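You operate a simulated robot arm through the tools that you are given. There is no shell and no other tool.

You run a simulated two-armed robot. Do the job below in one go: nothing can be reset, and whatever is moved stays where it is left.

Task
Let the pressure off, put both couplings on their posts and switch off.
Fine: red on red, blue on blue; shut the yellow valve after the couplings; no oil spilt. Where these are worked on the way, their far stop is far enough and under half their travel is too little: yellow valve.

The check looks at the end state, three seconds after you hand in, the way a careful person would. Anything else that was tipped, shoved, dropped, spilled or broken makes it a failure.

Robot
Two 7-joint arms with fingered hands on one trunk that stands fixed in place. Base frame: the origin is at the foot of the trunk, x ahead of it, y to its left, z up; the work surface is at about z = 0.4. Readings come in m, degrees, newtons and seconds.
The left shoulder is at [0.04, 0.269, 0.921], the right one opposite. Each reaches about 1.298 m from its shoulder. Payload 5 kg a hand.
Tool frame (each hand has its own): the origin (TCP) lies between the finger pads and is the grasp point; the fingertips stand 0.042 m ahead of it; z points along the fingers, y is the line along which they close. The gripper opens to 0.208 m; its body begins 0.119 m behind the TCP. The gripper is a hand of 4 fingers: y runs from the thumb to the fingers, the wrist lies at [0, 0, -0.317] in the tool frame, and closing takes about 1.5 s.
Orientation is that of the tool frame in the base frame, as a unit quaternion [x, y, z, w]. With the fingers straight down and closing along the base's y, the tool's x points along the base's -x, its y along +y and its z along -z.

Tools
- The arms move only by the tool apply_moves. It takes "left_series", "right_series" or both (then of equal length, played together; a hand with none holds still); each is a list of rows, each a list of 7 numbers: the shift along the tool's x, y, z in m, then the turn, a rotation vector about the tool's x, y, z in degrees, then the finger opening in m, from 0 to 0.208. In form: [[x, y, z, wx, wy, wz, gripper], ...]. A call has 1 to 20 rows; each row shifts and turns the commanded pose from where the row before left it, along the tool's axes as they then stand. Rows are played at 5 a second. More than 0.05 m and 8.6 degrees between two rows, or a gripper value outside its range, and nothing of the call is played. Where a pose cannot be reached the arm comes as near as it can. A force on the tool above 40 N (or 10 N above the force at the start of the call, whichever is more), or a blocked arm, ends the call early, and 0.2 s more pass. Each finger travels about 0.153 m/s and halts on what it meets, pressing with about 24 N; the grip force reading is that of the motor and also rises with nothing between the fingers. The clock runs only during rows and for 0.2 s after the last one: add rows that do not move to give the fingers time. It gives the time, the measured TCP pose, the force on the tool (base axes), the opening and the grip force at its end, in the units of the frame above (readings bear some noise), with the torque about the TCP (base axes, N m) and any sound that the robot's microphone picked up.
- Cameras (640 x 400 px; columns grow to the right, rows downward): "scene" is now at [0.1946, 0.0241, 1.1934]; the picture's right is [0.27, -0.96, 0.00], its down [-0.43, -0.12, -0.89] and it looks along [0.86, 0.24, -0.45] (base axes); focal length 214 px, centre (320, 200). "left" rides on the left gripper at [-0.093, 0.001, -0.146] in its tool frame; the picture's right is [-0.01, -1.00, 0.00], its down [0.84, -0.01, -0.54] and it looks along [0.54, -0.01, 0.84] (tool axes); focal length 280 px, centre (320, 200). "right" rides on the right gripper at [0.093, 0.001, -0.146] in its tool frame; the picture's right is [-0.01, 1.00, 0.00], its down [-0.84, -0.01, -0.54] and it looks along [-0.54, -0.01, 0.84] (tool axes); focal length 280 px, centre (320, 200). There is no depth. A picture from a camera that has moved, and an enlarged one, comes with that camera's place and axes in the base frame and with its lens.
- camera(camera): a new picture of that camera. No time passes.
- raise_lower(by): moves the trunk up (or, below 0, down) by that many m; the arms and the scene camera ride with it, the base frame stays. It gives what a move gives, with no picture.
- set_grasp(shape, hand): the hand has 4 fingers and takes this shape, open, in about a second: jaw (thumb against the fingers, like two jaws); tri (thumb and two fingers); tip (a fingertip pinch); poke (one finger out to press); point (the index stretched); flat (the hand flat); cup (the hand cupped); fist (a fist). The gripper value then closes the fingers along that shape, each until it touches; the sizes above hold for jaw. It gives what a move gives, with no picture.
- aim_head(pan, tilt): turns the head with the scene camera to pan (to the left, within 80 degrees either way) and tilt (down, from -29 to 69), counted from straight ahead of the robot (the tilt from the chest, where the trunk bows). It gives what a move gives.
- zoom(camera, box): a new picture of the part [left, top, right, bottom] of that camera's present view, enlarged. No time passes.
- sign_off(): hands the job in; it is judged then, once.

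Nothing tells you positions but the pictures and the camera data. Unless the task says otherwise, let go and move clear before handing in.

The tools are called after "Call:" by a JSON object that holds its "name" and its "arguments". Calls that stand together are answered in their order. apply_moves: Moves the arms, as the interface text tells. Its arguments: {"type":"object","properties":{"left_series":{"type":"array"},"right_series":{"type":"array"}},"required":[]} The other tools are called the same way: raise_lower (by) moves the trunk up or down; set_grasp (shape, hand) gives the hand a shape; aim_head (pan, tilt) turns the head that bears the scene camera; camera (camera) takes a picture; zoom (camera, box) takes an enlarged picture of a part of a camera's view; sign_off () hands the job in.

At the start:

```text
time_s: 0.0
left_tcp_pos: [0.4889, 0.2955, 1.1509]
left_orientation: [-0.057, 0.998, 0.0, 0.0]
left_wrist_force: [0.3, 0.1, -0.8]
left_ft_torque: [-0.01, -0.01, 0.02]
left_width: 0.2079
left_finger_force: 0.0
left_shape: jaw
right_tcp_pos: [0.7479, -0.2154, 1.1408]
right_orientation: [-0.057, 0.998, 0.0, 0.0]
right_wrist_force: [0.2, -0.7, -0.5]
right_ft_torque: [0.0, 0.04, -0.03]
right_width: 0.2076
right_finger_force: 0.0
right_shape: jaw
trunk travel left (down, up): [-0.3, 0.321]
head pan, tilt (commanded): [15.9, 26.5]
```

scene: 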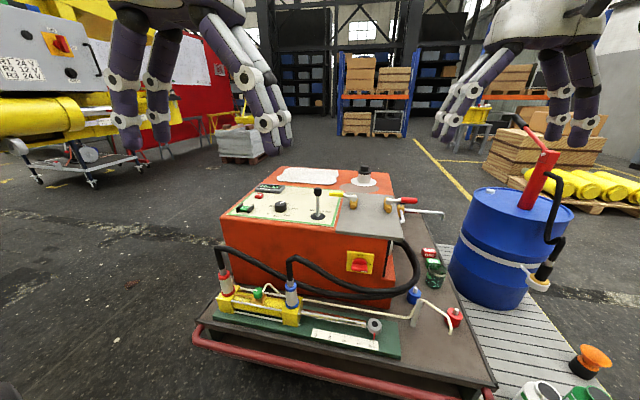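
right: 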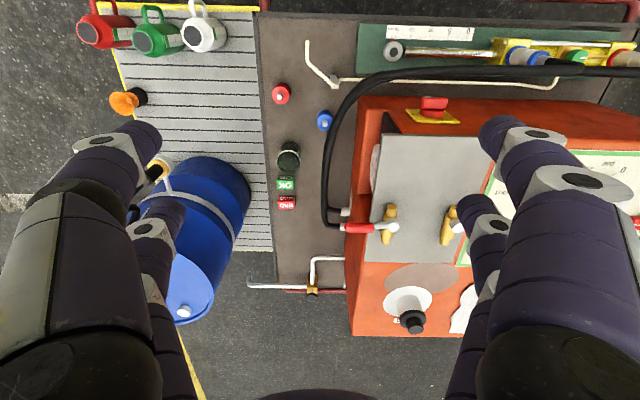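
left: 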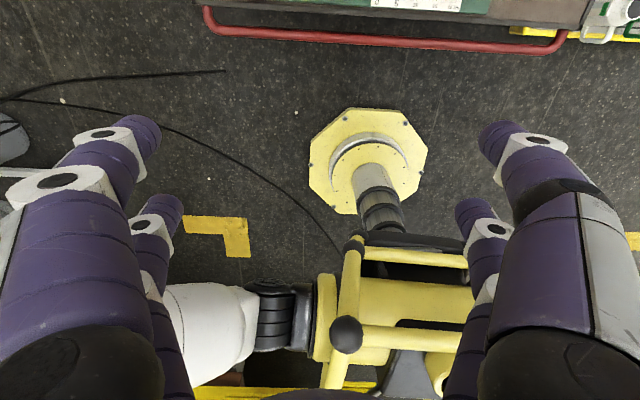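

I see a hydraulic power unit on a cart: a cylinder with red and blue couplings and hoses, a panel with a lever and buttons, yellow and red valve handles, and red and blue posts on the right. I'll look closer before moving anything.

Call:
{"name": "zoom", "arguments": {"camera": "scene", "box": [200, 150, 460, 312]}}

Call:
{"name": "zoom", "arguments": {"camera": "scene", "box": [190, 230, 500, 400]}}

Call:
{"name": "zoom", "arguments": {"camera": "right", "box": [240, 0, 640, 250]}}

Call:
{"name": "zoom", "arguments": {"camera": "scene", "box": [0, 0, 160, 100]}}

```text
2.46 times, centred on (330, 231) of scene
camera zoom: at [0.1946, 0.0241, 1.1934], right [0.27, -0.96, 0.0], down [-0.43, -0.12, -0.89], along [0.86, 0.24, -0.45], focal length 528 px, centre (295, 124)
```

zoom: 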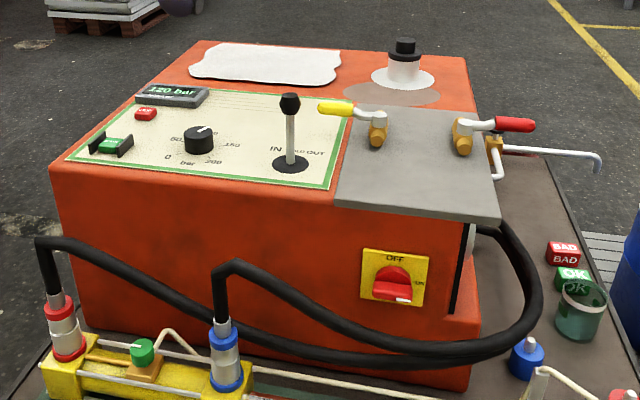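

```text
2.06 times, centred on (345, 315) of scene
camera zoom: at [0.1946, 0.0241, 1.1934], right [0.27, -0.96, 0.0], down [-0.43, -0.12, -0.89], along [0.86, 0.24, -0.45], focal length 443 px, centre (268, -37)
```

zoom: 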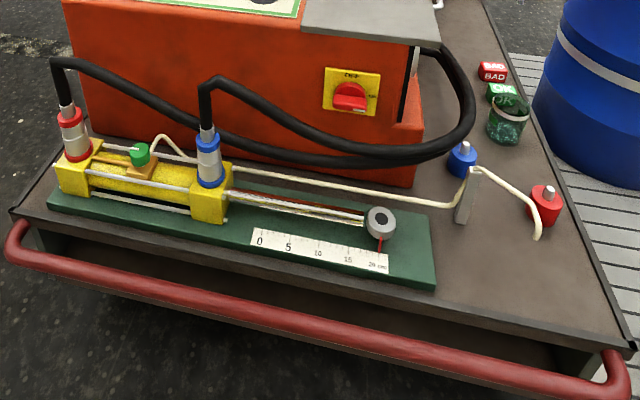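

```text
1.60 times, centred on (440, 125) of right
camera zoom: at [0.6552, -0.2237, 1.2868], right [-0.1, 1.0, 0.0], down [0.84, 0.08, 0.54], along [0.54, 0.05, -0.84], focal length 449 px, centre (128, 320)
```

zoom: 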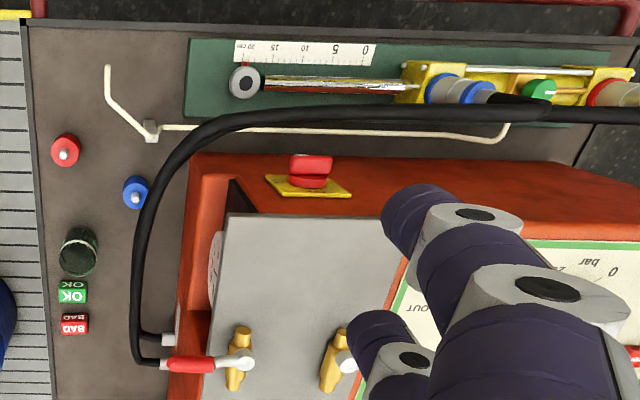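

```text
4.00 times, centred on (80, 50) of scene
camera zoom: at [0.1946, 0.0241, 1.1934], right [0.27, -0.96, 0.0], down [-0.43, -0.12, -0.89], along [0.86, 0.24, -0.45], focal length 858 px, centre (1280, 800)
```

zoom: 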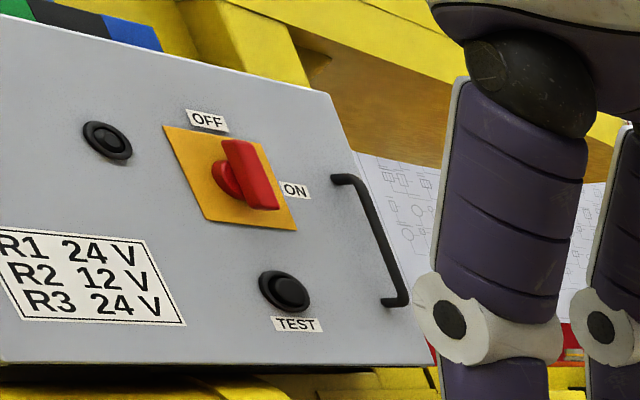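

The panel shows about 120 bar. I'll enlarge the panel, valves, coupling and post areas to read the labels.

Call:
{"name": "zoom", "arguments": {"camera": "scene", "box": [226, 175, 346, 250]}}

Call:
{"name": "zoom", "arguments": {"camera": "scene", "box": [320, 155, 450, 236]}}

Call:
{"name": "zoom", "arguments": {"camera": "scene", "box": [205, 240, 325, 330]}}

Call:
{"name": "zoom", "arguments": {"camera": "scene", "box": [380, 230, 480, 340]}}

Call:
{"name": "zoom", "arguments": {"camera": "right", "box": [320, 90, 560, 340]}}

Call:
{"name": "zoom", "arguments": {"camera": "scene", "box": [100, 50, 260, 170]}}

```text
5.33 times, centred on (286, 212) of scene
camera zoom: at [0.1946, 0.0241, 1.1934], right [0.27, -0.96, 0.0], down [-0.43, -0.12, -0.89], along [0.86, 0.24, -0.45], focal length 1144 px, centre (501, 133)
```

zoom: 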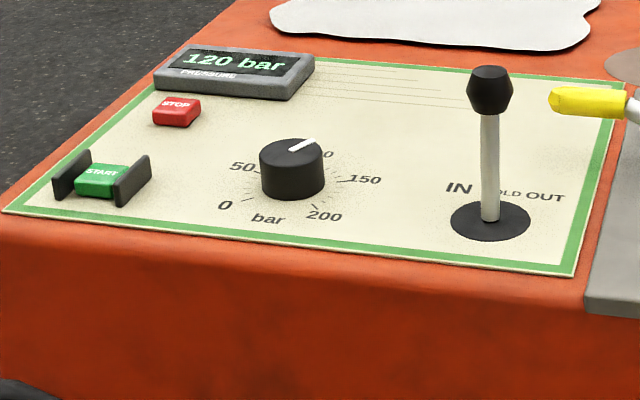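

```text
4.92 times, centred on (385, 196) of scene
camera zoom: at [0.1946, 0.0241, 1.1934], right [0.27, -0.96, 0.0], down [-0.43, -0.12, -0.89], along [0.86, 0.24, -0.45], focal length 1056 px, centre (0, 222)
```

zoom: 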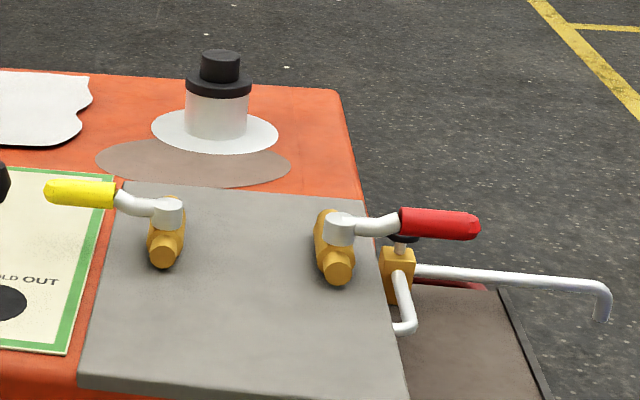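

```text
4.44 times, centred on (265, 285) of scene
camera zoom: at [0.1946, 0.0241, 1.1934], right [0.27, -0.96, 0.0], down [-0.43, -0.12, -0.89], along [0.86, 0.24, -0.45], focal length 953 px, centre (564, -178)
```

zoom: 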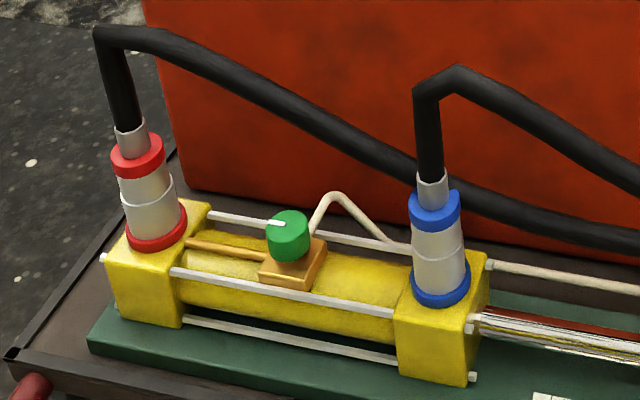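

```text
3.64 times, centred on (430, 285) of scene
camera zoom: at [0.1946, 0.0241, 1.1934], right [0.27, -0.96, 0.0], down [-0.43, -0.12, -0.89], along [0.86, 0.24, -0.45], focal length 780 px, centre (-80, -109)
```

zoom: 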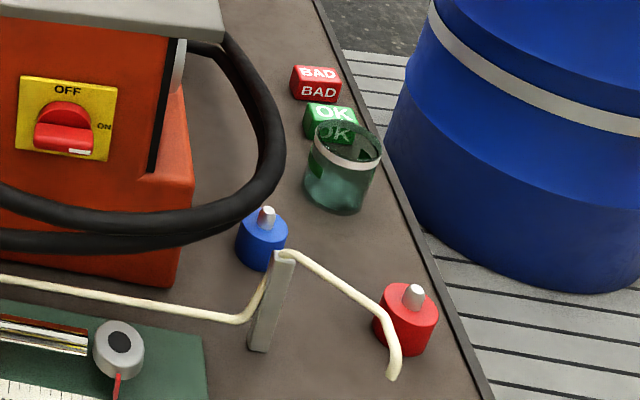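

```text
1.60 times, centred on (440, 215) of right
camera zoom: at [0.6552, -0.2237, 1.2868], right [-0.1, 1.0, 0.0], down [0.84, 0.08, 0.54], along [0.54, 0.05, -0.84], focal length 449 px, centre (128, 176)
```

zoom: 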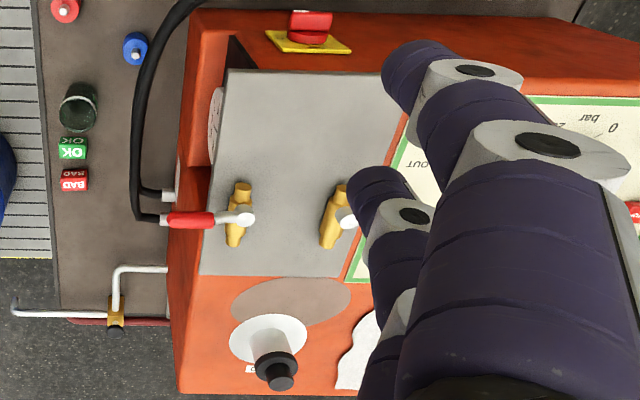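

```text
3.33 times, centred on (180, 110) of scene
camera zoom: at [0.1946, 0.0241, 1.1934], right [0.27, -0.96, 0.0], down [-0.43, -0.12, -0.89], along [0.86, 0.24, -0.45], focal length 715 px, centre (787, 500)
```

zoom: 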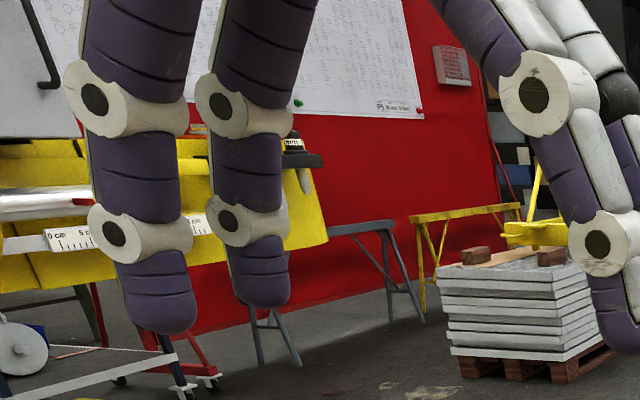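

The panel shows START/STOP buttons, a pressure knob and an IN/HOLD/OUT lever; the yellow and red handles both lie across their valve bodies, and the main switch looks to be on ON. I'll let the clock run a moment to hear whether the pump runs, and swing the head to look at the cart square on.

Call:
{"name": "apply_moves", "arguments": {"right_series": [[0, 0, 0, 0, 0, 0, 0.208], [0, 0, 0, 0, 0, 0, 0.208]]}}

Call:
{"name": "aim_head", "arguments": {"pan": 10, "tilt": 36}}

Call:
{"name": "camera", "arguments": {"camera": "scene"}}

```text
time_s: 0.6
left_tcp_pos: [0.4899, 0.2952, 1.1532]
left_orientation: [-0.057, 0.998, 0.0, -0.001]
left_wrist_force: [0.3, 0.1, 0.2]
left_ft_torque: [-0.01, 0.0, 0.01]
left_width: 0.2078
left_finger_force: 0.0
left_shape: jaw
right_tcp_pos: [0.7482, -0.2155, 1.1408]
right_orientation: [-0.057, 0.998, -0.001, 0.001]
right_wrist_force: [0.5, 0.1, 1.0]
right_ft_torque: [0.02, -0.03, 0.0]
right_width: 0.2076
right_finger_force: 0.0
right_shape: jaw
trunk travel left (down, up): [-0.3, 0.321]
head pan, tilt (commanded): [15.9, 26.5]
```

```text
time_s: 1.3
left_tcp_pos: [0.4888, 0.2945, 1.1522]
left_orientation: [-0.057, 0.998, 0.0, 0.001]
left_wrist_force: [0.5, -0.5, 0.2]
left_ft_torque: [0.02, 0.03, -0.01]
left_width: 0.2078
left_finger_force: 0.2
left_shape: jaw
right_tcp_pos: [0.748, -0.2153, 1.1407]
right_orientation: [-0.057, 0.998, 0.0, 0.001]
right_wrist_force: [0.2, -0.5, -0.1]
right_ft_torque: [0.03, 0.0, -0.02]
right_width: 0.2078
right_finger_force: 0.1
right_shape: jaw
trunk travel left (down, up): [-0.3, 0.321]
head pan, tilt (commanded): [10.0, 36.0]
```

```text
taken
camera scene: at [0.1926, 0.0142, 1.1786], right [0.17, -0.98, 0.0], down [-0.58, -0.1, -0.81], along [0.8, 0.14, -0.59], focal length 214 px, centre (320, 200)
```

scene: 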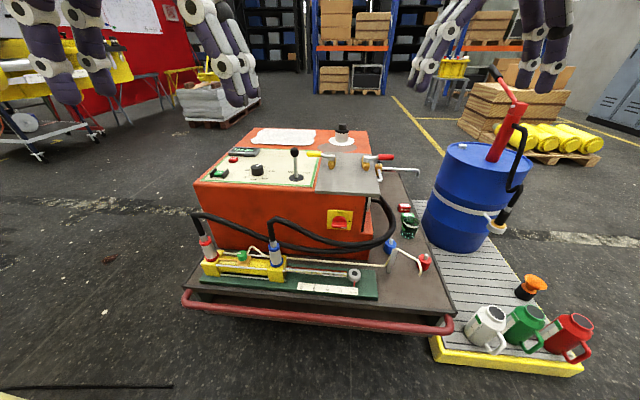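

No pump noise is reported. I'll zoom on the switch, valves and panel from this new view.

Call:
{"name": "zoom", "arguments": {"camera": "scene", "box": [310, 195, 370, 245]}}

Call:
{"name": "zoom", "arguments": {"camera": "scene", "box": [195, 140, 325, 200]}}

Call:
{"name": "zoom", "arguments": {"camera": "scene", "box": [360, 180, 460, 300]}}

Call:
{"name": "zoom", "arguments": {"camera": "scene", "box": [180, 200, 380, 330]}}

```text
8.00 times, centred on (340, 220) of scene
camera zoom: at [0.1926, 0.0142, 1.1786], right [0.17, -0.98, 0.0], down [-0.58, -0.1, -0.81], along [0.8, 0.14, -0.59], focal length 1716 px, centre (160, 40)
```

zoom: 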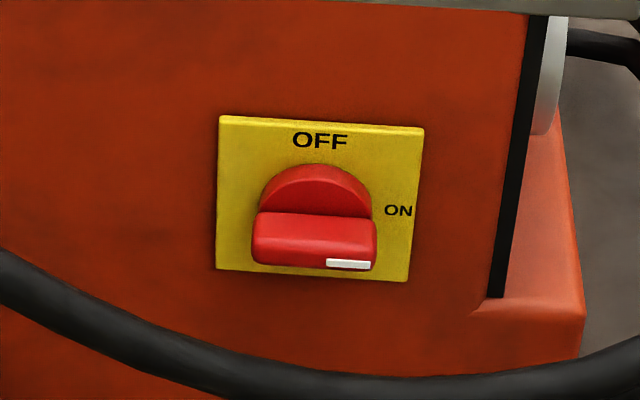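

```text
4.92 times, centred on (260, 170) of scene
camera zoom: at [0.1926, 0.0142, 1.1786], right [0.17, -0.98, 0.0], down [-0.58, -0.1, -0.81], along [0.8, 0.14, -0.59], focal length 1056 px, centre (615, 348)
```

zoom: 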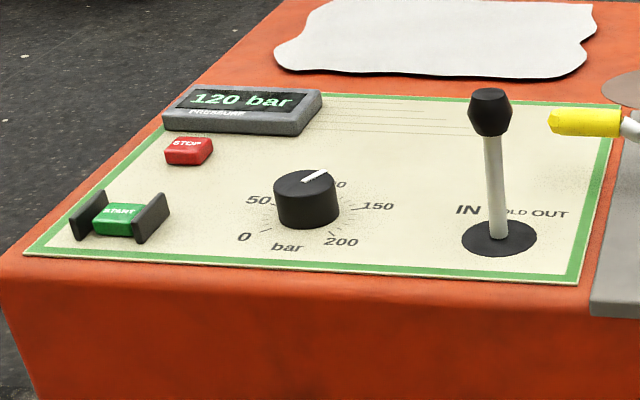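

```text
3.33 times, centred on (410, 240) of scene
camera zoom: at [0.1926, 0.0142, 1.1786], right [0.17, -0.98, 0.0], down [-0.58, -0.1, -0.81], along [0.8, 0.14, -0.59], focal length 715 px, centre (20, 67)
```

zoom: 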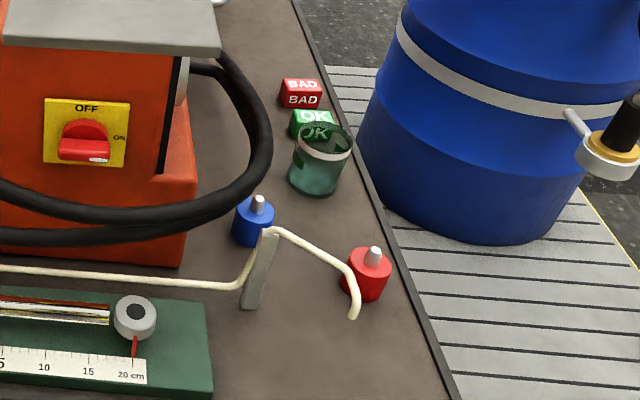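

```text
3.08 times, centred on (280, 265) of scene
camera zoom: at [0.1926, 0.0142, 1.1786], right [0.17, -0.98, 0.0], down [-0.58, -0.1, -0.81], along [0.8, 0.14, -0.59], focal length 660 px, centre (443, 0)
```

zoom: 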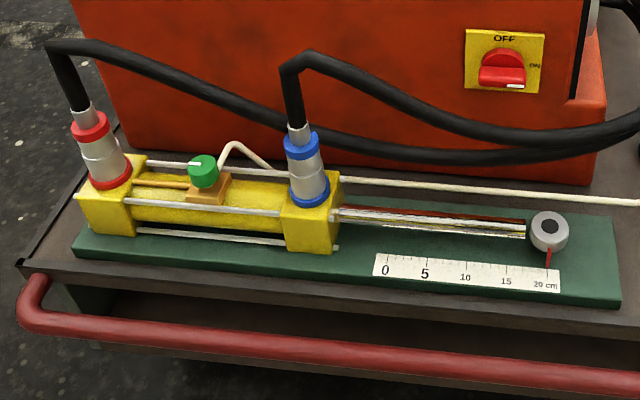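

The switch handle lies flat with its white mark on ON; OFF is at the top, so it wants a quarter turn counter-clockwise. I'll bring the right hand's camera over the valve plate for a close look at the yellow valve.

Call:
{"name": "apply_moves", "arguments": {"right_series": [[-0.0173, 0.041, 0.0125, 0, 0, 0, 0.208], [-0.0173, 0.041, 0.0125, 0, 0, 0, 0.208], [-0.0173, 0.041, 0.0125, 0, 0, 0, 0.208], [-0.0173, 0.041, 0.0125, 0, 0, 0, 0.208], [-0.0173, 0.041, 0.0125, 0, 0, 0, 0.208], [-0.0173, 0.041, 0.0125, 0, 0, 0, 0.208], [-0.0173, 0.041, 0.0125, 0, 0, 0, 0.208], [-0.0173, 0.041, 0.0125, 0, 0, 0, 0.208]]}}

Call:
{"name": "camera", "arguments": {"camera": "right"}}

Call:
{"name": "camera", "arguments": {"camera": "scene"}}

```text
time_s: 3.2
left_tcp_pos: [0.4895, 0.2949, 1.1525]
left_orientation: [-0.057, 0.998, -0.001, 0.0]
left_wrist_force: [0.1, -0.4, 0.2]
left_ft_torque: [-0.01, -0.01, 0.0]
left_width: 0.2081
left_finger_force: 0.1
left_shape: jaw
right_tcp_pos: [0.8523, -0.0256, 1.0733]
right_orientation: [0.011, 0.999, 0.043, 0.005]
right_wrist_force: [-0.1, -0.9, 0.1]
right_ft_torque: [0.01, -0.03, -0.02]
right_width: 0.208
right_finger_force: 0.1
right_shape: jaw
right hand out of reach, approached as far as the arm can: row 6, 7, 8
trunk travel left (down, up): [-0.3, 0.321]
head pan, tilt (commanded): [10.0, 36.0]
stopped in row 8 (right hand): the arm was blocked; the commanded pose is now the measured one
```

```text
taken
camera right: at [0.7566, -0.0338, 1.2191], right [0.03, 1.0, 0.09], down [0.84, -0.08, 0.54], along [0.55, 0.05, -0.84], focal length 280 px, centre (320, 200)
```

right: 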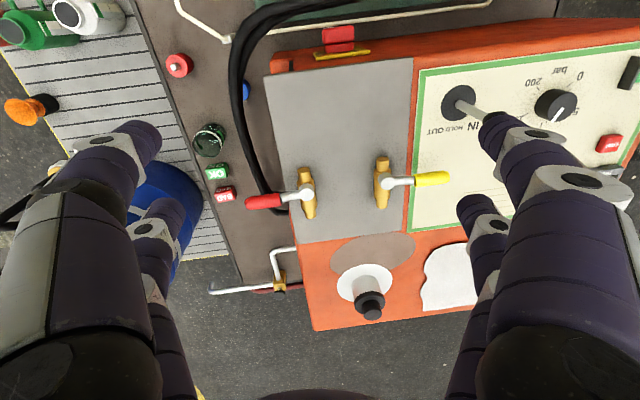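

```text
taken
camera scene: at [0.1925, 0.0141, 1.1786], right [0.17, -0.99, 0.0], down [-0.58, -0.1, -0.81], along [0.8, 0.14, -0.59], focal length 214 px, centre (320, 200)
```

scene: 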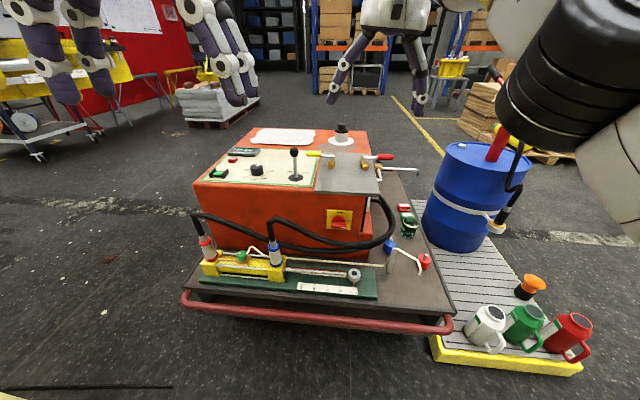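

The right hand reached only part of the way, but the view of the valves is clear. I'll enlarge it.

Call:
{"name": "zoom", "arguments": {"camera": "right", "box": [260, 130, 460, 255]}}

Call:
{"name": "zoom", "arguments": {"camera": "right", "box": [130, 0, 290, 140]}}

Call:
{"name": "zoom", "arguments": {"camera": "right", "box": [160, 120, 320, 310]}}

Call:
{"name": "zoom", "arguments": {"camera": "right", "box": [410, 40, 640, 200]}}

```text
3.20 times, centred on (360, 192) of right
camera zoom: at [0.7566, -0.0338, 1.2191], right [0.03, 1.0, 0.09], down [0.84, -0.08, 0.54], along [0.55, 0.05, -0.84], focal length 897 px, centre (192, 224)
```

zoom: 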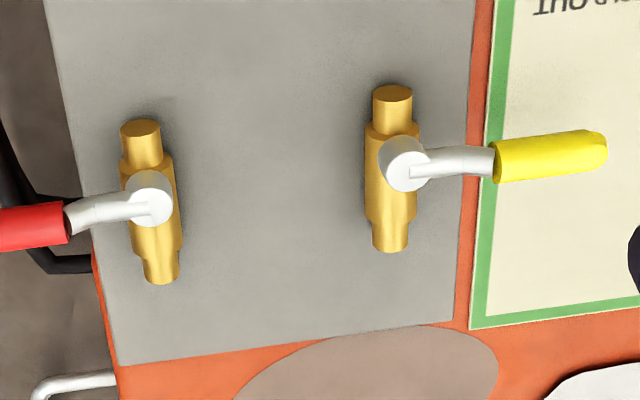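

```text
2.86 times, centred on (210, 70) of right
camera zoom: at [0.7566, -0.0338, 1.2191], right [0.03, 1.0, 0.09], down [0.84, -0.08, 0.54], along [0.55, 0.05, -0.84], focal length 801 px, centre (634, 571)
```

zoom: 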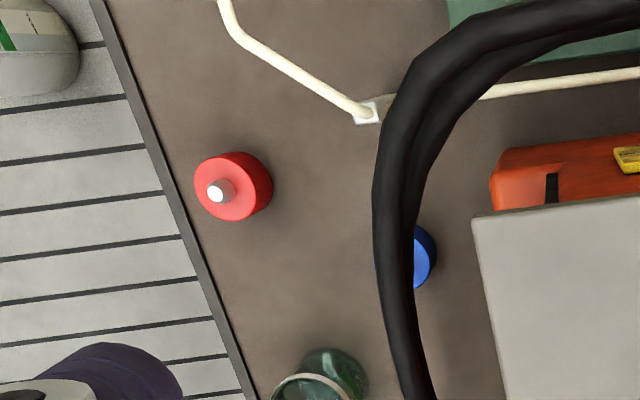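

```text
2.11 times, centred on (240, 215) of right
camera zoom: at [0.7566, -0.0338, 1.2191], right [0.03, 1.0, 0.09], down [0.84, -0.08, 0.54], along [0.55, 0.05, -0.84], focal length 590 px, centre (488, 168)
```

zoom: 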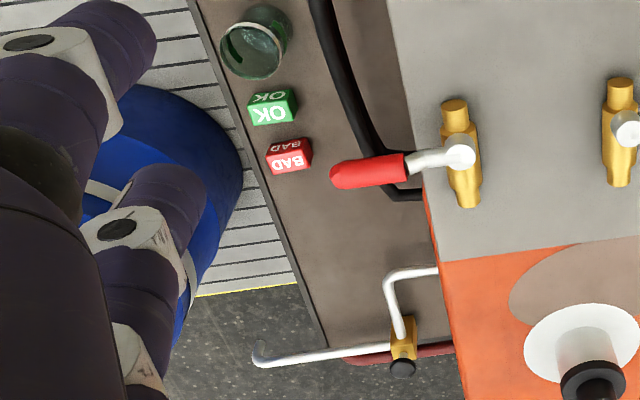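

```text
2.50 times, centred on (525, 120) of right
camera zoom: at [0.7566, -0.0338, 1.2191], right [0.03, 1.0, 0.09], down [0.84, -0.08, 0.54], along [0.55, 0.05, -0.84], focal length 701 px, centre (-192, 400)
```

zoom: 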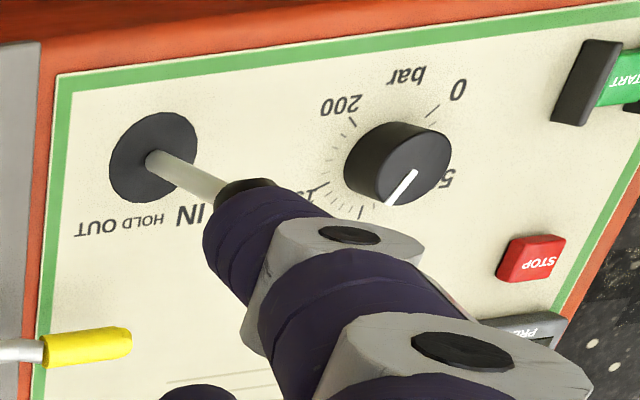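

Both handles lie across their bodies, so both valves look shut; the yellow one pivots at about (0.998, 0.106, 0.808) with its grip reaching to y ≈ 0.217. I'll clear the right hand away and bring the left hand near, turned so its fingers can straddle the yellow handle.

Call:
{"name": "apply_moves", "arguments": {"left_series": [[-0.038, -0.01, 0.0116, 0, 0, 0, 0.1], [-0.038, -0.01, 0.0116, 0, 0, 0, 0.1], [-0.038, -0.01, 0.0116, 0, 0, 0, 0.1], [-0.038, -0.01, 0.0116, 0, 0, 0, 0.1], [-0.038, -0.01, 0.0116, 0, 0, 0, 0.1], [-0.038, -0.01, 0.0116, 0, 0, 0, 0.1], [-0.038, -0.01, 0.0116, 0, 0, 0, 0.1], [-0.038, -0.01, 0.0116, 0, 0, 0, 0.1]], "right_series": [[0.018, -0.0337, -0.0068, 0, 0, 0, 0.208], [0.018, -0.0337, -0.0068, 0, 0, 0, 0.208], [0.018, -0.0337, -0.0068, 0, 0, 0, 0.208], [0.018, -0.0337, -0.0068, 0, 0, 0, 0.208], [0.018, -0.0337, -0.0068, 0, 0, 0, 0.208], [0.018, -0.0337, -0.0068, 0, 0, 0, 0.208], [0.018, -0.0337, -0.0068, 0, 0, 0, 0.208], [0.018, -0.0337, -0.0068, 0, 0, 0, 0.208]]}}

Call:
{"name": "apply_moves", "arguments": {"left_series": [[0, 0, 0, 0, 0, 8.04, 0.09], [0, 0, 0, 0, 0, 8.04, 0.09], [0, 0, 0, 0, 0, 8.04, 0.09], [0, 0, 0, 0, 0, 8.04, 0.09], [0, 0, 0, 0, 0, 8.04, 0.09], [0, 0, 0, 0, 0, 8.04, 0.09], [0, 0, 0, 0, 0, 8.04, 0.09], [0, 0, 0, 0, 0, 8.04, 0.09], [0, 0, 0, 0, 0, 8.04, 0.09], [0, 0, 0, 0, 0, 8.04, 0.09], [0, 0, 0, 0, 0, 8.04, 0.09], [0, 0, 0, 0, 0, 8.04, 0.09]]}}

Call:
{"name": "camera", "arguments": {"camera": "left"}}

Call:
{"name": "camera", "arguments": {"camera": "scene"}}

```text
time_s: 5.0
left_tcp_pos: [0.8009, 0.2495, 1.0609]
left_orientation: [-0.056, 0.998, -0.001, 0.0]
left_wrist_force: [0.0, -1.9, 1.3]
left_ft_torque: [0.25, 0.0, 0.02]
left_width: 0.1001
left_finger_force: 0.2
left_shape: jaw
right_tcp_pos: [0.7196, -0.268, 1.1038]
right_orientation: [0.008, 0.999, 0.042, 0.004]
right_wrist_force: [0.2, -0.3, -0.8]
right_ft_torque: [0.04, 0.06, 0.01]
right_width: 0.208
right_finger_force: 0.0
right_shape: jaw
right hand out of reach, approached as far as the arm can: row 1
trunk travel left (down, up): [-0.3, 0.321]
head pan, tilt (commanded): [10.0, 36.0]
```

```text
time_s: 7.6
left_tcp_pos: [0.8016, 0.2507, 1.0595]
left_orientation: [0.707, 0.707, -0.001, 0.001]
left_wrist_force: [-0.3, -0.1, -0.3]
left_ft_torque: [0.0, -0.03, -0.01]
left_width: 0.0907
left_finger_force: 0.0
left_shape: jaw
right_tcp_pos: [0.7195, -0.2679, 1.105]
right_orientation: [0.008, 0.999, 0.042, 0.006]
right_wrist_force: [0.7, -0.2, 0.4]
right_ft_torque: [0.02, -0.01, -0.01]
right_width: 0.2081
right_finger_force: 0.0
right_shape: jaw
trunk travel left (down, up): [-0.3, 0.321]
head pan, tilt (commanded): [10.0, 36.0]
```

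```text
taken
camera left: at [0.8016, 0.1585, 1.2065], right [-1.0, -0.01, 0.0], down [-0.01, 0.84, 0.54], along [-0.01, 0.54, -0.84], focal length 280 px, centre (320, 200)
```

left: 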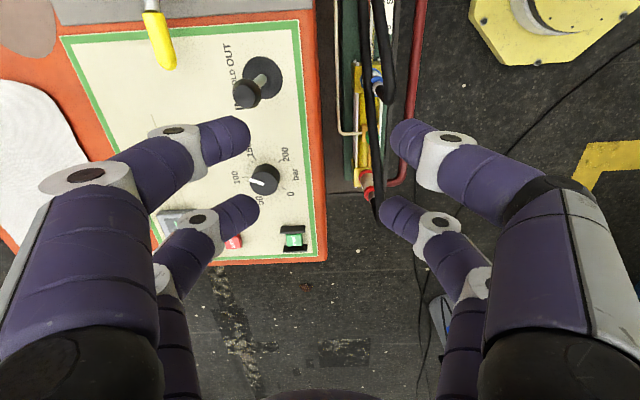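

```text
taken
camera scene: at [0.1926, 0.0142, 1.1785], right [0.17, -0.98, 0.0], down [-0.58, -0.1, -0.81], along [0.8, 0.14, -0.59], focal length 214 px, centre (320, 200)
```

scene: 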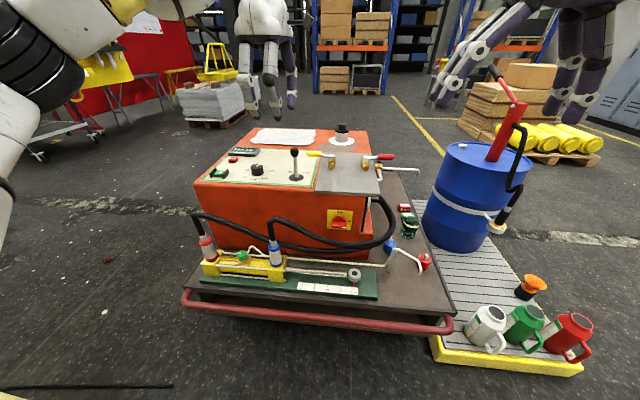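

The left hand is near the valve, but the IN/HOLD/OUT lever at about (0.885, 0.228) stands close to the yellow handle. A single stretched finger would fit better, so I'll try the "poke" shape in free air and look at where the fingertip lies.

Call:
{"name": "set_grasp", "arguments": {"hand": "left", "shape": "poke"}}

Call:
{"name": "camera", "arguments": {"camera": "left"}}

Call:
{"name": "camera", "arguments": {"camera": "scene"}}

Call:
{"name": "camera", "arguments": {"camera": "right"}}

```text
time_s: 8.5
left_tcp_pos: [0.8, 0.2512, 1.06]
left_orientation: [0.705, 0.709, 0.0, 0.0]
left_wrist_force: [0.6, 0.2, -0.9]
left_ft_torque: [-0.01, -0.03, 0.02]
left_width: 0.0
left_finger_force: 0.0
left_shape: poke
right_tcp_pos: [0.7207, -0.2675, 1.105]
right_orientation: [0.007, 0.999, 0.042, 0.005]
right_wrist_force: [-0.5, -0.1, -0.5]
right_ft_torque: [0.0, 0.0, -0.02]
right_width: 0.208
right_finger_force: 0.2
right_shape: jaw
trunk travel left (down, up): [-0.3, 0.321]
head pan, tilt (commanded): [10.0, 36.0]
```

```text
taken
camera left: at [0.8018, 0.1584, 1.2065], right [-1.0, -0.02, 0.0], down [-0.01, 0.84, 0.54], along [-0.01, 0.54, -0.84], focal length 280 px, centre (320, 200)
```

left: 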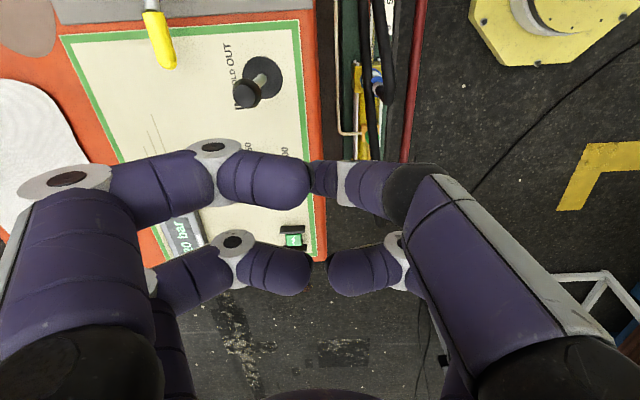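

```text
taken
camera scene: at [0.1926, 0.0142, 1.1785], right [0.17, -0.98, 0.0], down [-0.58, -0.1, -0.81], along [0.8, 0.14, -0.59], focal length 214 px, centre (320, 200)
```

scene: 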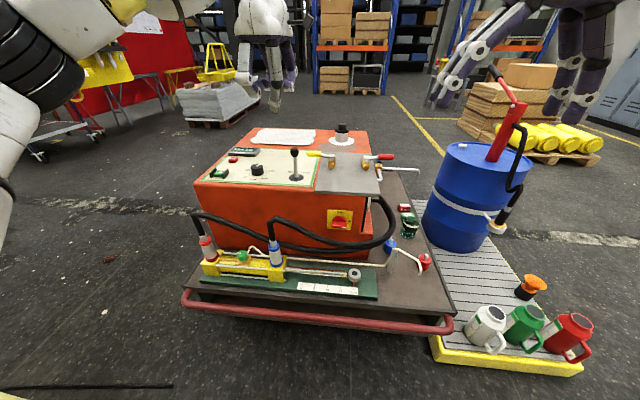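

```text
taken
camera right: at [0.6253, -0.2756, 1.2501], right [0.03, 1.0, 0.08], down [0.84, -0.07, 0.54], along [0.55, 0.05, -0.84], focal length 280 px, centre (320, 200)
```

right: 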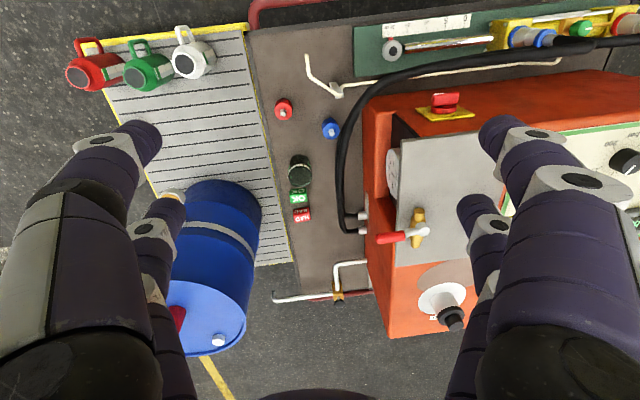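

Call:
{"name": "zoom", "arguments": {"camera": "left", "box": [180, 110, 460, 320]}}

Call:
{"name": "zoom", "arguments": {"camera": "scene", "box": [220, 0, 320, 120]}}

```text
1.90 times, centred on (320, 215) of left
camera zoom: at [0.8018, 0.1584, 1.2065], right [-1.0, -0.02, 0.0], down [-0.01, 0.84, 0.54], along [-0.01, 0.54, -0.84], focal length 534 px, centre (320, 171)
```

zoom: 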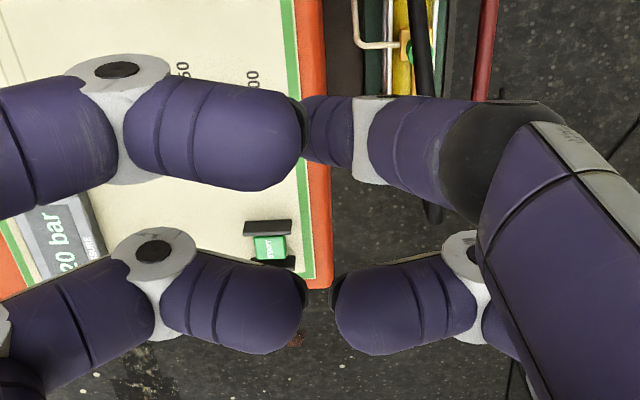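

```text
3.33 times, centred on (270, 60) of scene
camera zoom: at [0.1926, 0.0142, 1.1785], right [0.17, -0.98, 0.0], down [-0.58, -0.1, -0.81], along [0.8, 0.14, -0.59], focal length 715 px, centre (487, 667)
```

zoom: 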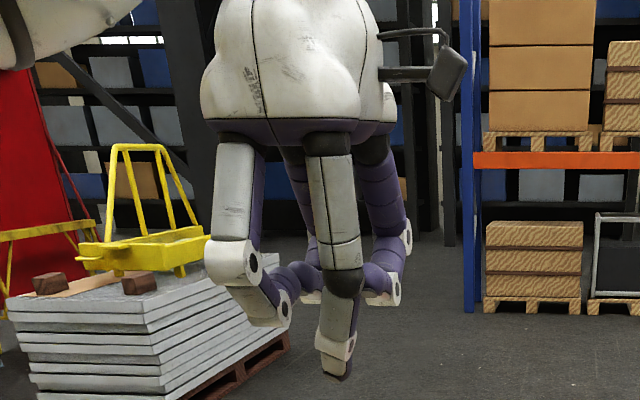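

In "poke" one finger stretches down with its tip on the tool axis, about 5 cm beyond the curled ones, which suits the handle. I'll raise the trunk by 0.2 m so the left arm can reach straight down over the valve.

Call:
{"name": "raise_lower", "arguments": {"by": 0.2}}

Call:
{"name": "camera", "arguments": {"camera": "left"}}

Call:
{"name": "aim_head", "arguments": {"pan": 8, "tilt": 45}}

Call:
{"name": "camera", "arguments": {"camera": "scene"}}

```text
time_s: 10.7
left_tcp_pos: [0.8017, 0.2524, 1.2591]
left_orientation: [0.706, 0.708, 0.0, 0.001]
left_wrist_force: [0.4, 0.9, 0.0]
left_ft_torque: [-0.02, 0.02, 0.02]
left_width: 0.0
left_finger_force: 0.0
left_shape: poke
right_tcp_pos: [0.7205, -0.2678, 1.3035]
right_orientation: [0.008, 0.999, 0.042, 0.005]
right_wrist_force: [0.3, -0.2, -0.2]
right_ft_torque: [0.02, 0.03, 0.06]
right_width: 0.2081
right_finger_force: 0.1
right_shape: jaw
trunk travel left (down, up): [-0.5, 0.121]
head pan, tilt (commanded): [10.0, 36.0]
```

```text
taken
camera left: at [0.8021, 0.1583, 1.4057], right [-1.0, -0.02, 0.0], down [-0.01, 0.84, 0.54], along [-0.01, 0.54, -0.84], focal length 280 px, centre (320, 200)
```

left: 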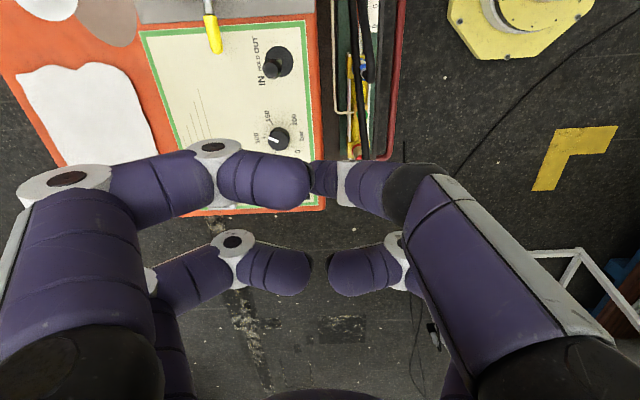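

```text
time_s: 11.4
left_tcp_pos: [0.8011, 0.2522, 1.2602]
left_orientation: [0.706, 0.708, -0.001, 0.0]
left_wrist_force: [-0.3, 0.5, -0.1]
left_ft_torque: [0.02, -0.01, -0.01]
left_width: 0.0001
left_finger_force: 0.0
left_shape: poke
right_tcp_pos: [0.721, -0.2671, 1.304]
right_orientation: [0.007, 0.999, 0.042, 0.005]
right_wrist_force: [-0.3, 0.4, 0.4]
right_ft_torque: [-0.02, 0.0, -0.02]
right_width: 0.2081
right_finger_force: 0.0
right_shape: jaw
trunk travel left (down, up): [-0.5, 0.121]
head pan, tilt (commanded): [8.0, 45.0]
```

```text
taken
camera scene: at [0.1534, 0.0103, 1.3712], right [0.14, -0.99, 0.0], down [-0.7, -0.1, -0.71], along [0.7, 0.1, -0.71], focal length 214 px, centre (320, 200)
```

scene: 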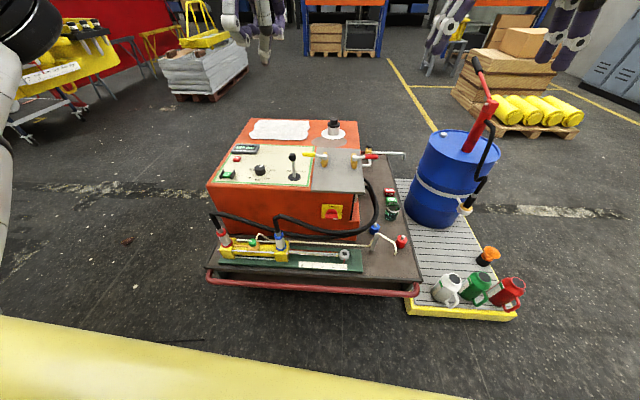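

The hands have risen with the trunk. I'll bring the poking finger to hover between lever and yellow handle, about 9 cm above it, and check by camera before lowering.

Call:
{"name": "apply_moves", "arguments": {"left_series": [[-0.012, 0.0195, 0.0388, 0, 0, 0, 0], [-0.012, 0.0195, 0.0388, 0, 0, 0, 0], [-0.012, 0.0195, 0.0388, 0, 0, 0, 0], [-0.012, 0.0195, 0.0388, 0, 0, 0, 0], [-0.012, 0.0195, 0.0388, 0, 0, 0, 0], [-0.012, 0.0195, 0.0388, 0, 0, 0, 0], [-0.012, 0.0195, 0.0388, 0, 0, 0, 0], [-0.012, 0.0195, 0.0388, 0, 0, 0, 0]]}}

Call:
{"name": "camera", "arguments": {"camera": "left"}}

Call:
{"name": "zoom", "arguments": {"camera": "scene", "box": [200, 80, 420, 230]}}

```text
time_s: 13.2
left_tcp_pos: [0.9588, 0.1559, 0.9504]
left_orientation: [0.706, 0.708, 0.0, 0.0]
left_wrist_force: [0.6, 0.1, 0.6]
left_ft_torque: [-0.1, 0.09, 0.0]
left_width: 0.0001
left_finger_force: 0.0
left_shape: poke
right_tcp_pos: [0.7243, -0.2682, 1.3038]
right_orientation: [0.008, 0.999, 0.042, 0.004]
right_wrist_force: [1.2, -0.8, -1.4]
right_ft_torque: [0.12, 0.13, 0.0]
right_width: 0.2085
right_finger_force: 0.1
right_shape: jaw
trunk travel left (down, up): [-0.5, 0.121]
head pan, tilt (commanded): [8.0, 45.0]
```

```text
taken
camera left: at [0.9589, 0.0634, 1.0969], right [-1.0, -0.02, 0.0], down [-0.02, 0.84, 0.54], along [-0.01, 0.54, -0.84], focal length 280 px, centre (320, 200)
```

left: 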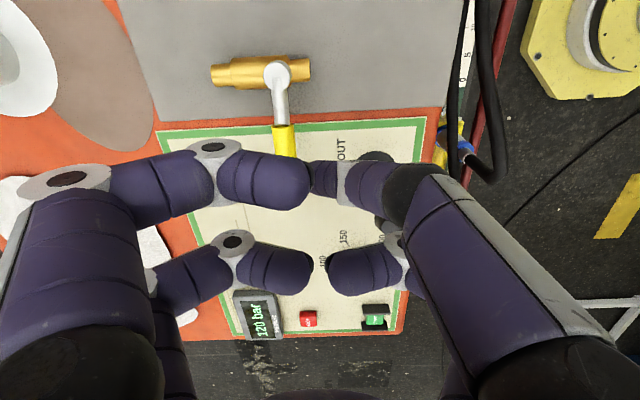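

```text
2.67 times, centred on (310, 155) of scene
camera zoom: at [0.1542, 0.0099, 1.371], right [0.14, -0.99, 0.0], down [-0.7, -0.1, -0.71], along [0.7, 0.1, -0.71], focal length 572 px, centre (347, 320)
```

zoom: 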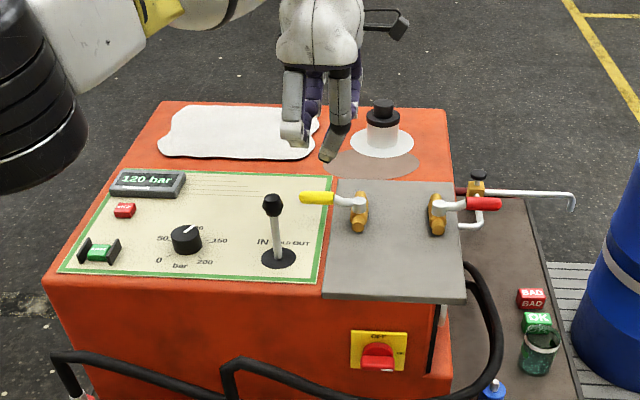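

The fingertip is where I reckoned it, on the tool axis. I'll lean the hand 15° away from the lever and come partway down, then look again.

Call:
{"name": "apply_moves", "arguments": {"left_series": [[0, 0, 0, 0, 7.5, 0, 0], [0, 0, 0, 0, 7.5, 0, 0], [-0.006, -0.0007, 0.026, 0, 0, 0, 0], [-0.006, -0.0007, 0.026, 0, 0, 0, 0], [-0.006, -0.0007, 0.026, 0, 0, 0, 0]]}}

Call:
{"name": "camera", "arguments": {"camera": "left"}}

Call:
{"name": "zoom", "arguments": {"camera": "scene", "box": [270, 90, 390, 200]}}

```text
time_s: 14.4
left_tcp_pos: [0.9504, 0.1621, 0.869]
left_orientation: [0.701, 0.702, 0.091, -0.092]
left_wrist_force: [0.6, 0.0, 0.3]
left_ft_torque: [-0.09, 0.14, 0.09]
left_width: 0.0
left_finger_force: 0.2
left_shape: poke
left hand out of reach, approached as far as the arm can: row 2
right_tcp_pos: [0.722, -0.2666, 1.304]
right_orientation: [0.008, 0.999, 0.041, 0.004]
right_wrist_force: [1.1, 0.5, 0.1]
right_ft_torque: [-0.08, 0.19, 0.0]
right_width: 0.2079
right_finger_force: 0.1
right_shape: jaw
trunk travel left (down, up): [-0.5, 0.121]
head pan, tilt (commanded): [8.0, 45.0]
```

```text
taken
camera left: at [0.9519, 0.0334, 0.9855], right [-1.0, -0.02, 0.0], down [-0.01, 0.68, 0.74], along [-0.01, 0.74, -0.68], focal length 280 px, centre (320, 200)
```

left: 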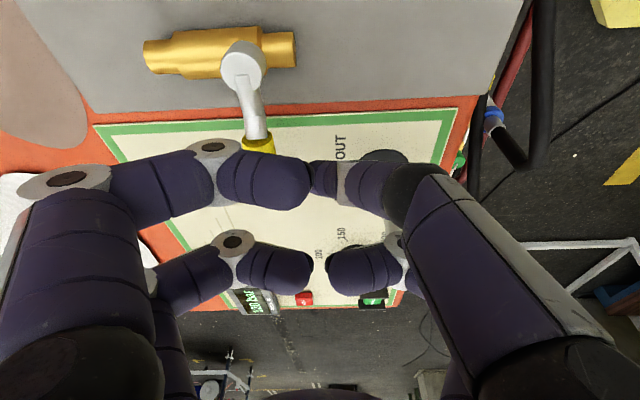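

```text
3.64 times, centred on (330, 145) of scene
camera zoom: at [0.1547, 0.0106, 1.3708], right [0.14, -0.99, 0.0], down [-0.7, -0.1, -0.71], along [0.7, 0.1, -0.71], focal length 780 px, centre (284, 400)
```

zoom: 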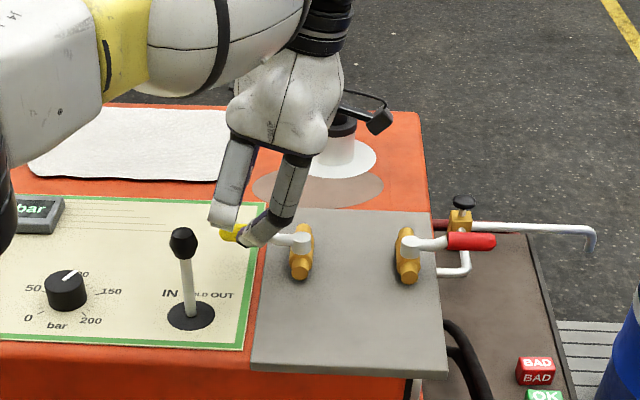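

The finger stands clear of the lever (which still reads HOLD) and beside the handle. I'll lower it to handle height, then press gently toward +x in small steps.

Call:
{"name": "apply_moves", "arguments": {"left_series": [[-0.008, 0.001, 0.02, 0, 0, 0, 0], [-0.008, 0.001, 0.02, 0, 0, 0, 0]]}}

Call:
{"name": "camera", "arguments": {"camera": "left"}}

Call:
{"name": "zoom", "arguments": {"camera": "scene", "box": [270, 90, 390, 200]}}

```text
time_s: 15.0
left_tcp_pos: [0.952, 0.1526, 0.8279]
left_orientation: [0.699, 0.703, 0.092, -0.092]
left_wrist_force: [0.4, 0.9, 2.1]
left_ft_torque: [-0.05, -0.01, -0.03]
left_width: 0.0003
left_finger_force: 0.1
left_shape: poke
right_tcp_pos: [0.7218, -0.2679, 1.3043]
right_orientation: [0.007, 0.999, 0.042, 0.006]
right_wrist_force: [-0.3, -0.8, -0.1]
right_ft_torque: [0.02, -0.05, 0.04]
right_width: 0.2079
right_finger_force: 0.1
right_shape: jaw
trunk travel left (down, up): [-0.5, 0.121]
head pan, tilt (commanded): [8.0, 45.0]
```

```text
taken
camera left: at [0.9526, 0.0253, 0.9451], right [-1.0, -0.02, 0.0], down [-0.01, 0.68, 0.74], along [-0.01, 0.74, -0.68], focal length 280 px, centre (320, 200)
```

left: 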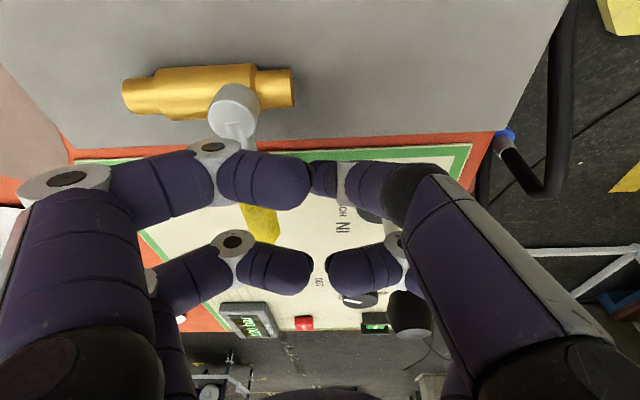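

```text
3.64 times, centred on (330, 145) of scene
camera zoom: at [0.1531, 0.0102, 1.3713], right [0.14, -0.99, 0.0], down [-0.7, -0.1, -0.71], along [0.7, 0.1, -0.71], focal length 780 px, centre (284, 400)
```

zoom: 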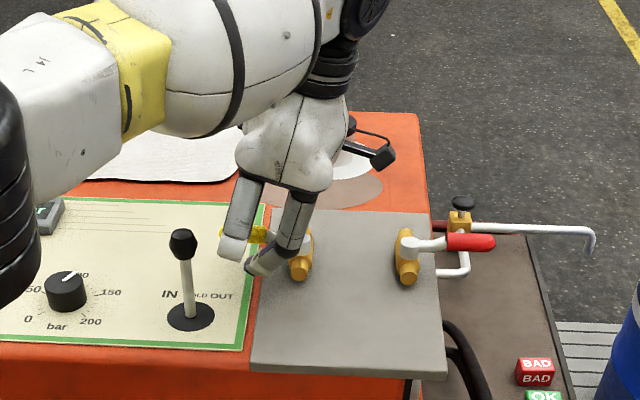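

Call:
{"name": "apply_moves", "arguments": {"left_series": [[0, 0.01, 0, 0, 0, 0, 0], [0, 0.01, 0, 0, 0, 0, 0], [0, 0.01, 0, 0, 0, 0, 0], [0, 0.01, 0, 0, 0, 0, 0]]}}

Call:
{"name": "camera", "arguments": {"camera": "left"}}

Call:
{"name": "zoom", "arguments": {"camera": "scene", "box": [230, 90, 390, 200]}}

```text
time_s: 16.0
left_tcp_pos: [0.9639, 0.1598, 0.8259]
left_orientation: [0.7, 0.702, 0.091, -0.092]
left_wrist_force: [-0.2, -0.4, 0.0]
left_ft_torque: [-0.03, 0.04, -0.03]
left_width: 0.0
left_finger_force: 0.1
left_shape: poke
left hand out of reach, approached as far as the arm can: row 2, 3, 4
right_tcp_pos: [0.7225, -0.2668, 1.3037]
right_orientation: [0.007, 0.999, 0.042, 0.005]
right_wrist_force: [-0.1, 0.5, -0.4]
right_ft_torque: [-0.01, 0.05, 0.0]
right_width: 0.2082
right_finger_force: 0.1
right_shape: jaw
trunk travel left (down, up): [-0.5, 0.121]
head pan, tilt (commanded): [8.0, 45.0]
```

```text
taken
camera left: at [0.9646, 0.0321, 0.9444], right [-1.0, -0.02, 0.0], down [-0.01, 0.68, 0.74], along [-0.01, 0.74, -0.68], focal length 280 px, centre (320, 200)
```

left: 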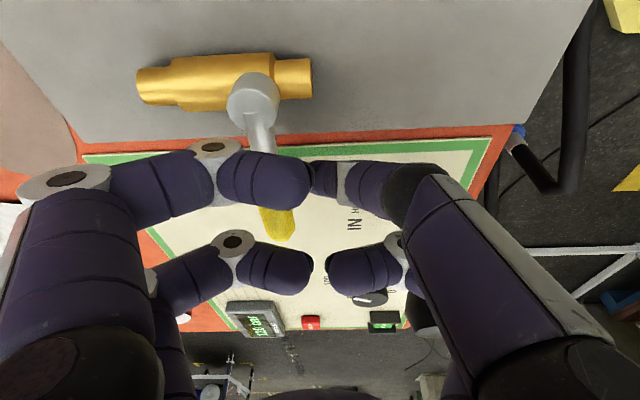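

```text
3.64 times, centred on (310, 145) of scene
camera zoom: at [0.1536, 0.0106, 1.3712], right [0.14, -0.99, 0.0], down [-0.7, -0.1, -0.71], along [0.7, 0.1, -0.71], focal length 780 px, centre (356, 400)
```

zoom: 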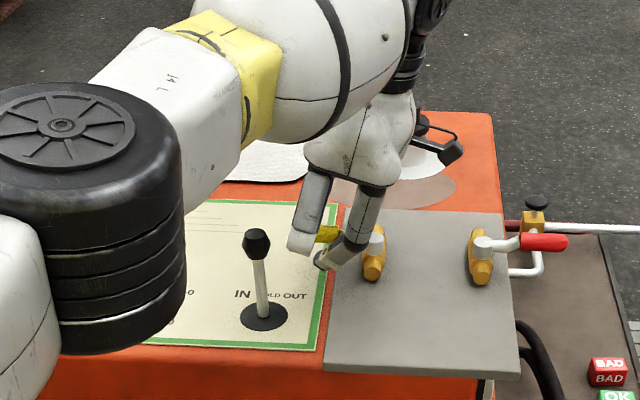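

The arm ran out of reach just before touching the handle, with no force felt. I'll back off a little, pitch the fingers 20° forward to gain reach, and check.

Call:
{"name": "apply_moves", "arguments": {"left_series": [[0, -0.015, 0, 0, 0, 0, 0], [0, -0.01, 0, 0, 0, 0, 0], [0, 0, 0, -7, 0, 0, 0], [0, 0, 0, -7, 0, 0, 0], [0, 0, 0, -6, 0, 0, 0]]}}

Call:
{"name": "camera", "arguments": {"camera": "left"}}

Call:
{"name": "zoom", "arguments": {"camera": "scene", "box": [230, 90, 390, 200]}}

```text
time_s: 17.2
left_tcp_pos: [0.9383, 0.1589, 0.8275]
left_orientation: [0.705, 0.676, 0.212, 0.033]
left_wrist_force: [0.2, 0.9, -0.5]
left_ft_torque: [-0.05, 0.02, 0.0]
left_width: 0.0
left_finger_force: 0.0
left_shape: poke
right_tcp_pos: [0.7211, -0.2667, 1.305]
right_orientation: [0.008, 0.999, 0.042, 0.006]
right_wrist_force: [0.3, 1.6, 1.3]
right_ft_torque: [-0.12, -0.04, 0.0]
right_width: 0.2081
right_finger_force: 0.1
right_shape: jaw
trunk travel left (down, up): [-0.5, 0.121]
head pan, tilt (commanded): [8.0, 45.0]
```

```text
taken
camera left: at [0.8883, 0.0338, 0.9373], right [-0.94, 0.07, -0.34], down [-0.2, 0.69, 0.7], along [0.28, 0.72, -0.63], focal length 280 px, centre (320, 200)
```

left: 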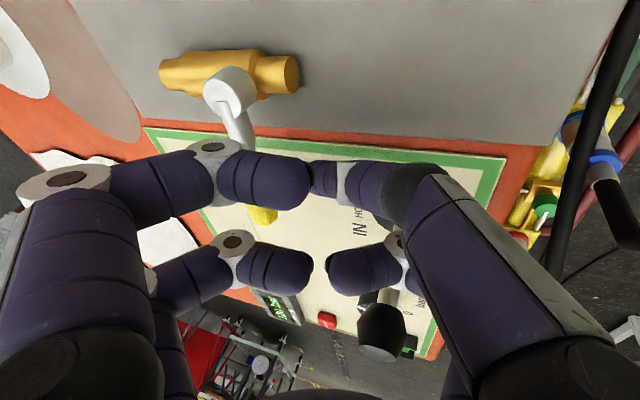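

```text
3.64 times, centred on (310, 145) of scene
camera zoom: at [0.1533, 0.0109, 1.3713], right [0.14, -0.99, 0.0], down [-0.7, -0.1, -0.71], along [0.7, 0.1, -0.71], focal length 780 px, centre (356, 400)
```

zoom: 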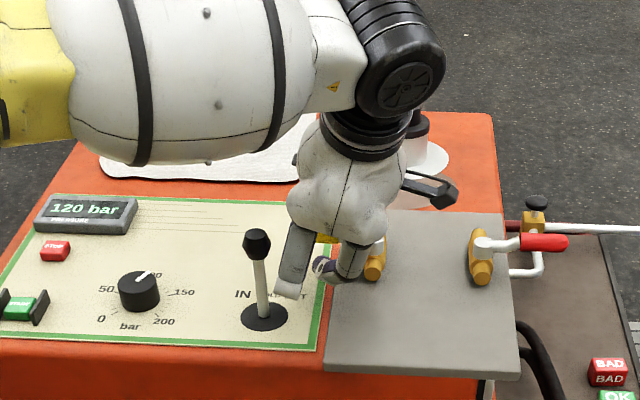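

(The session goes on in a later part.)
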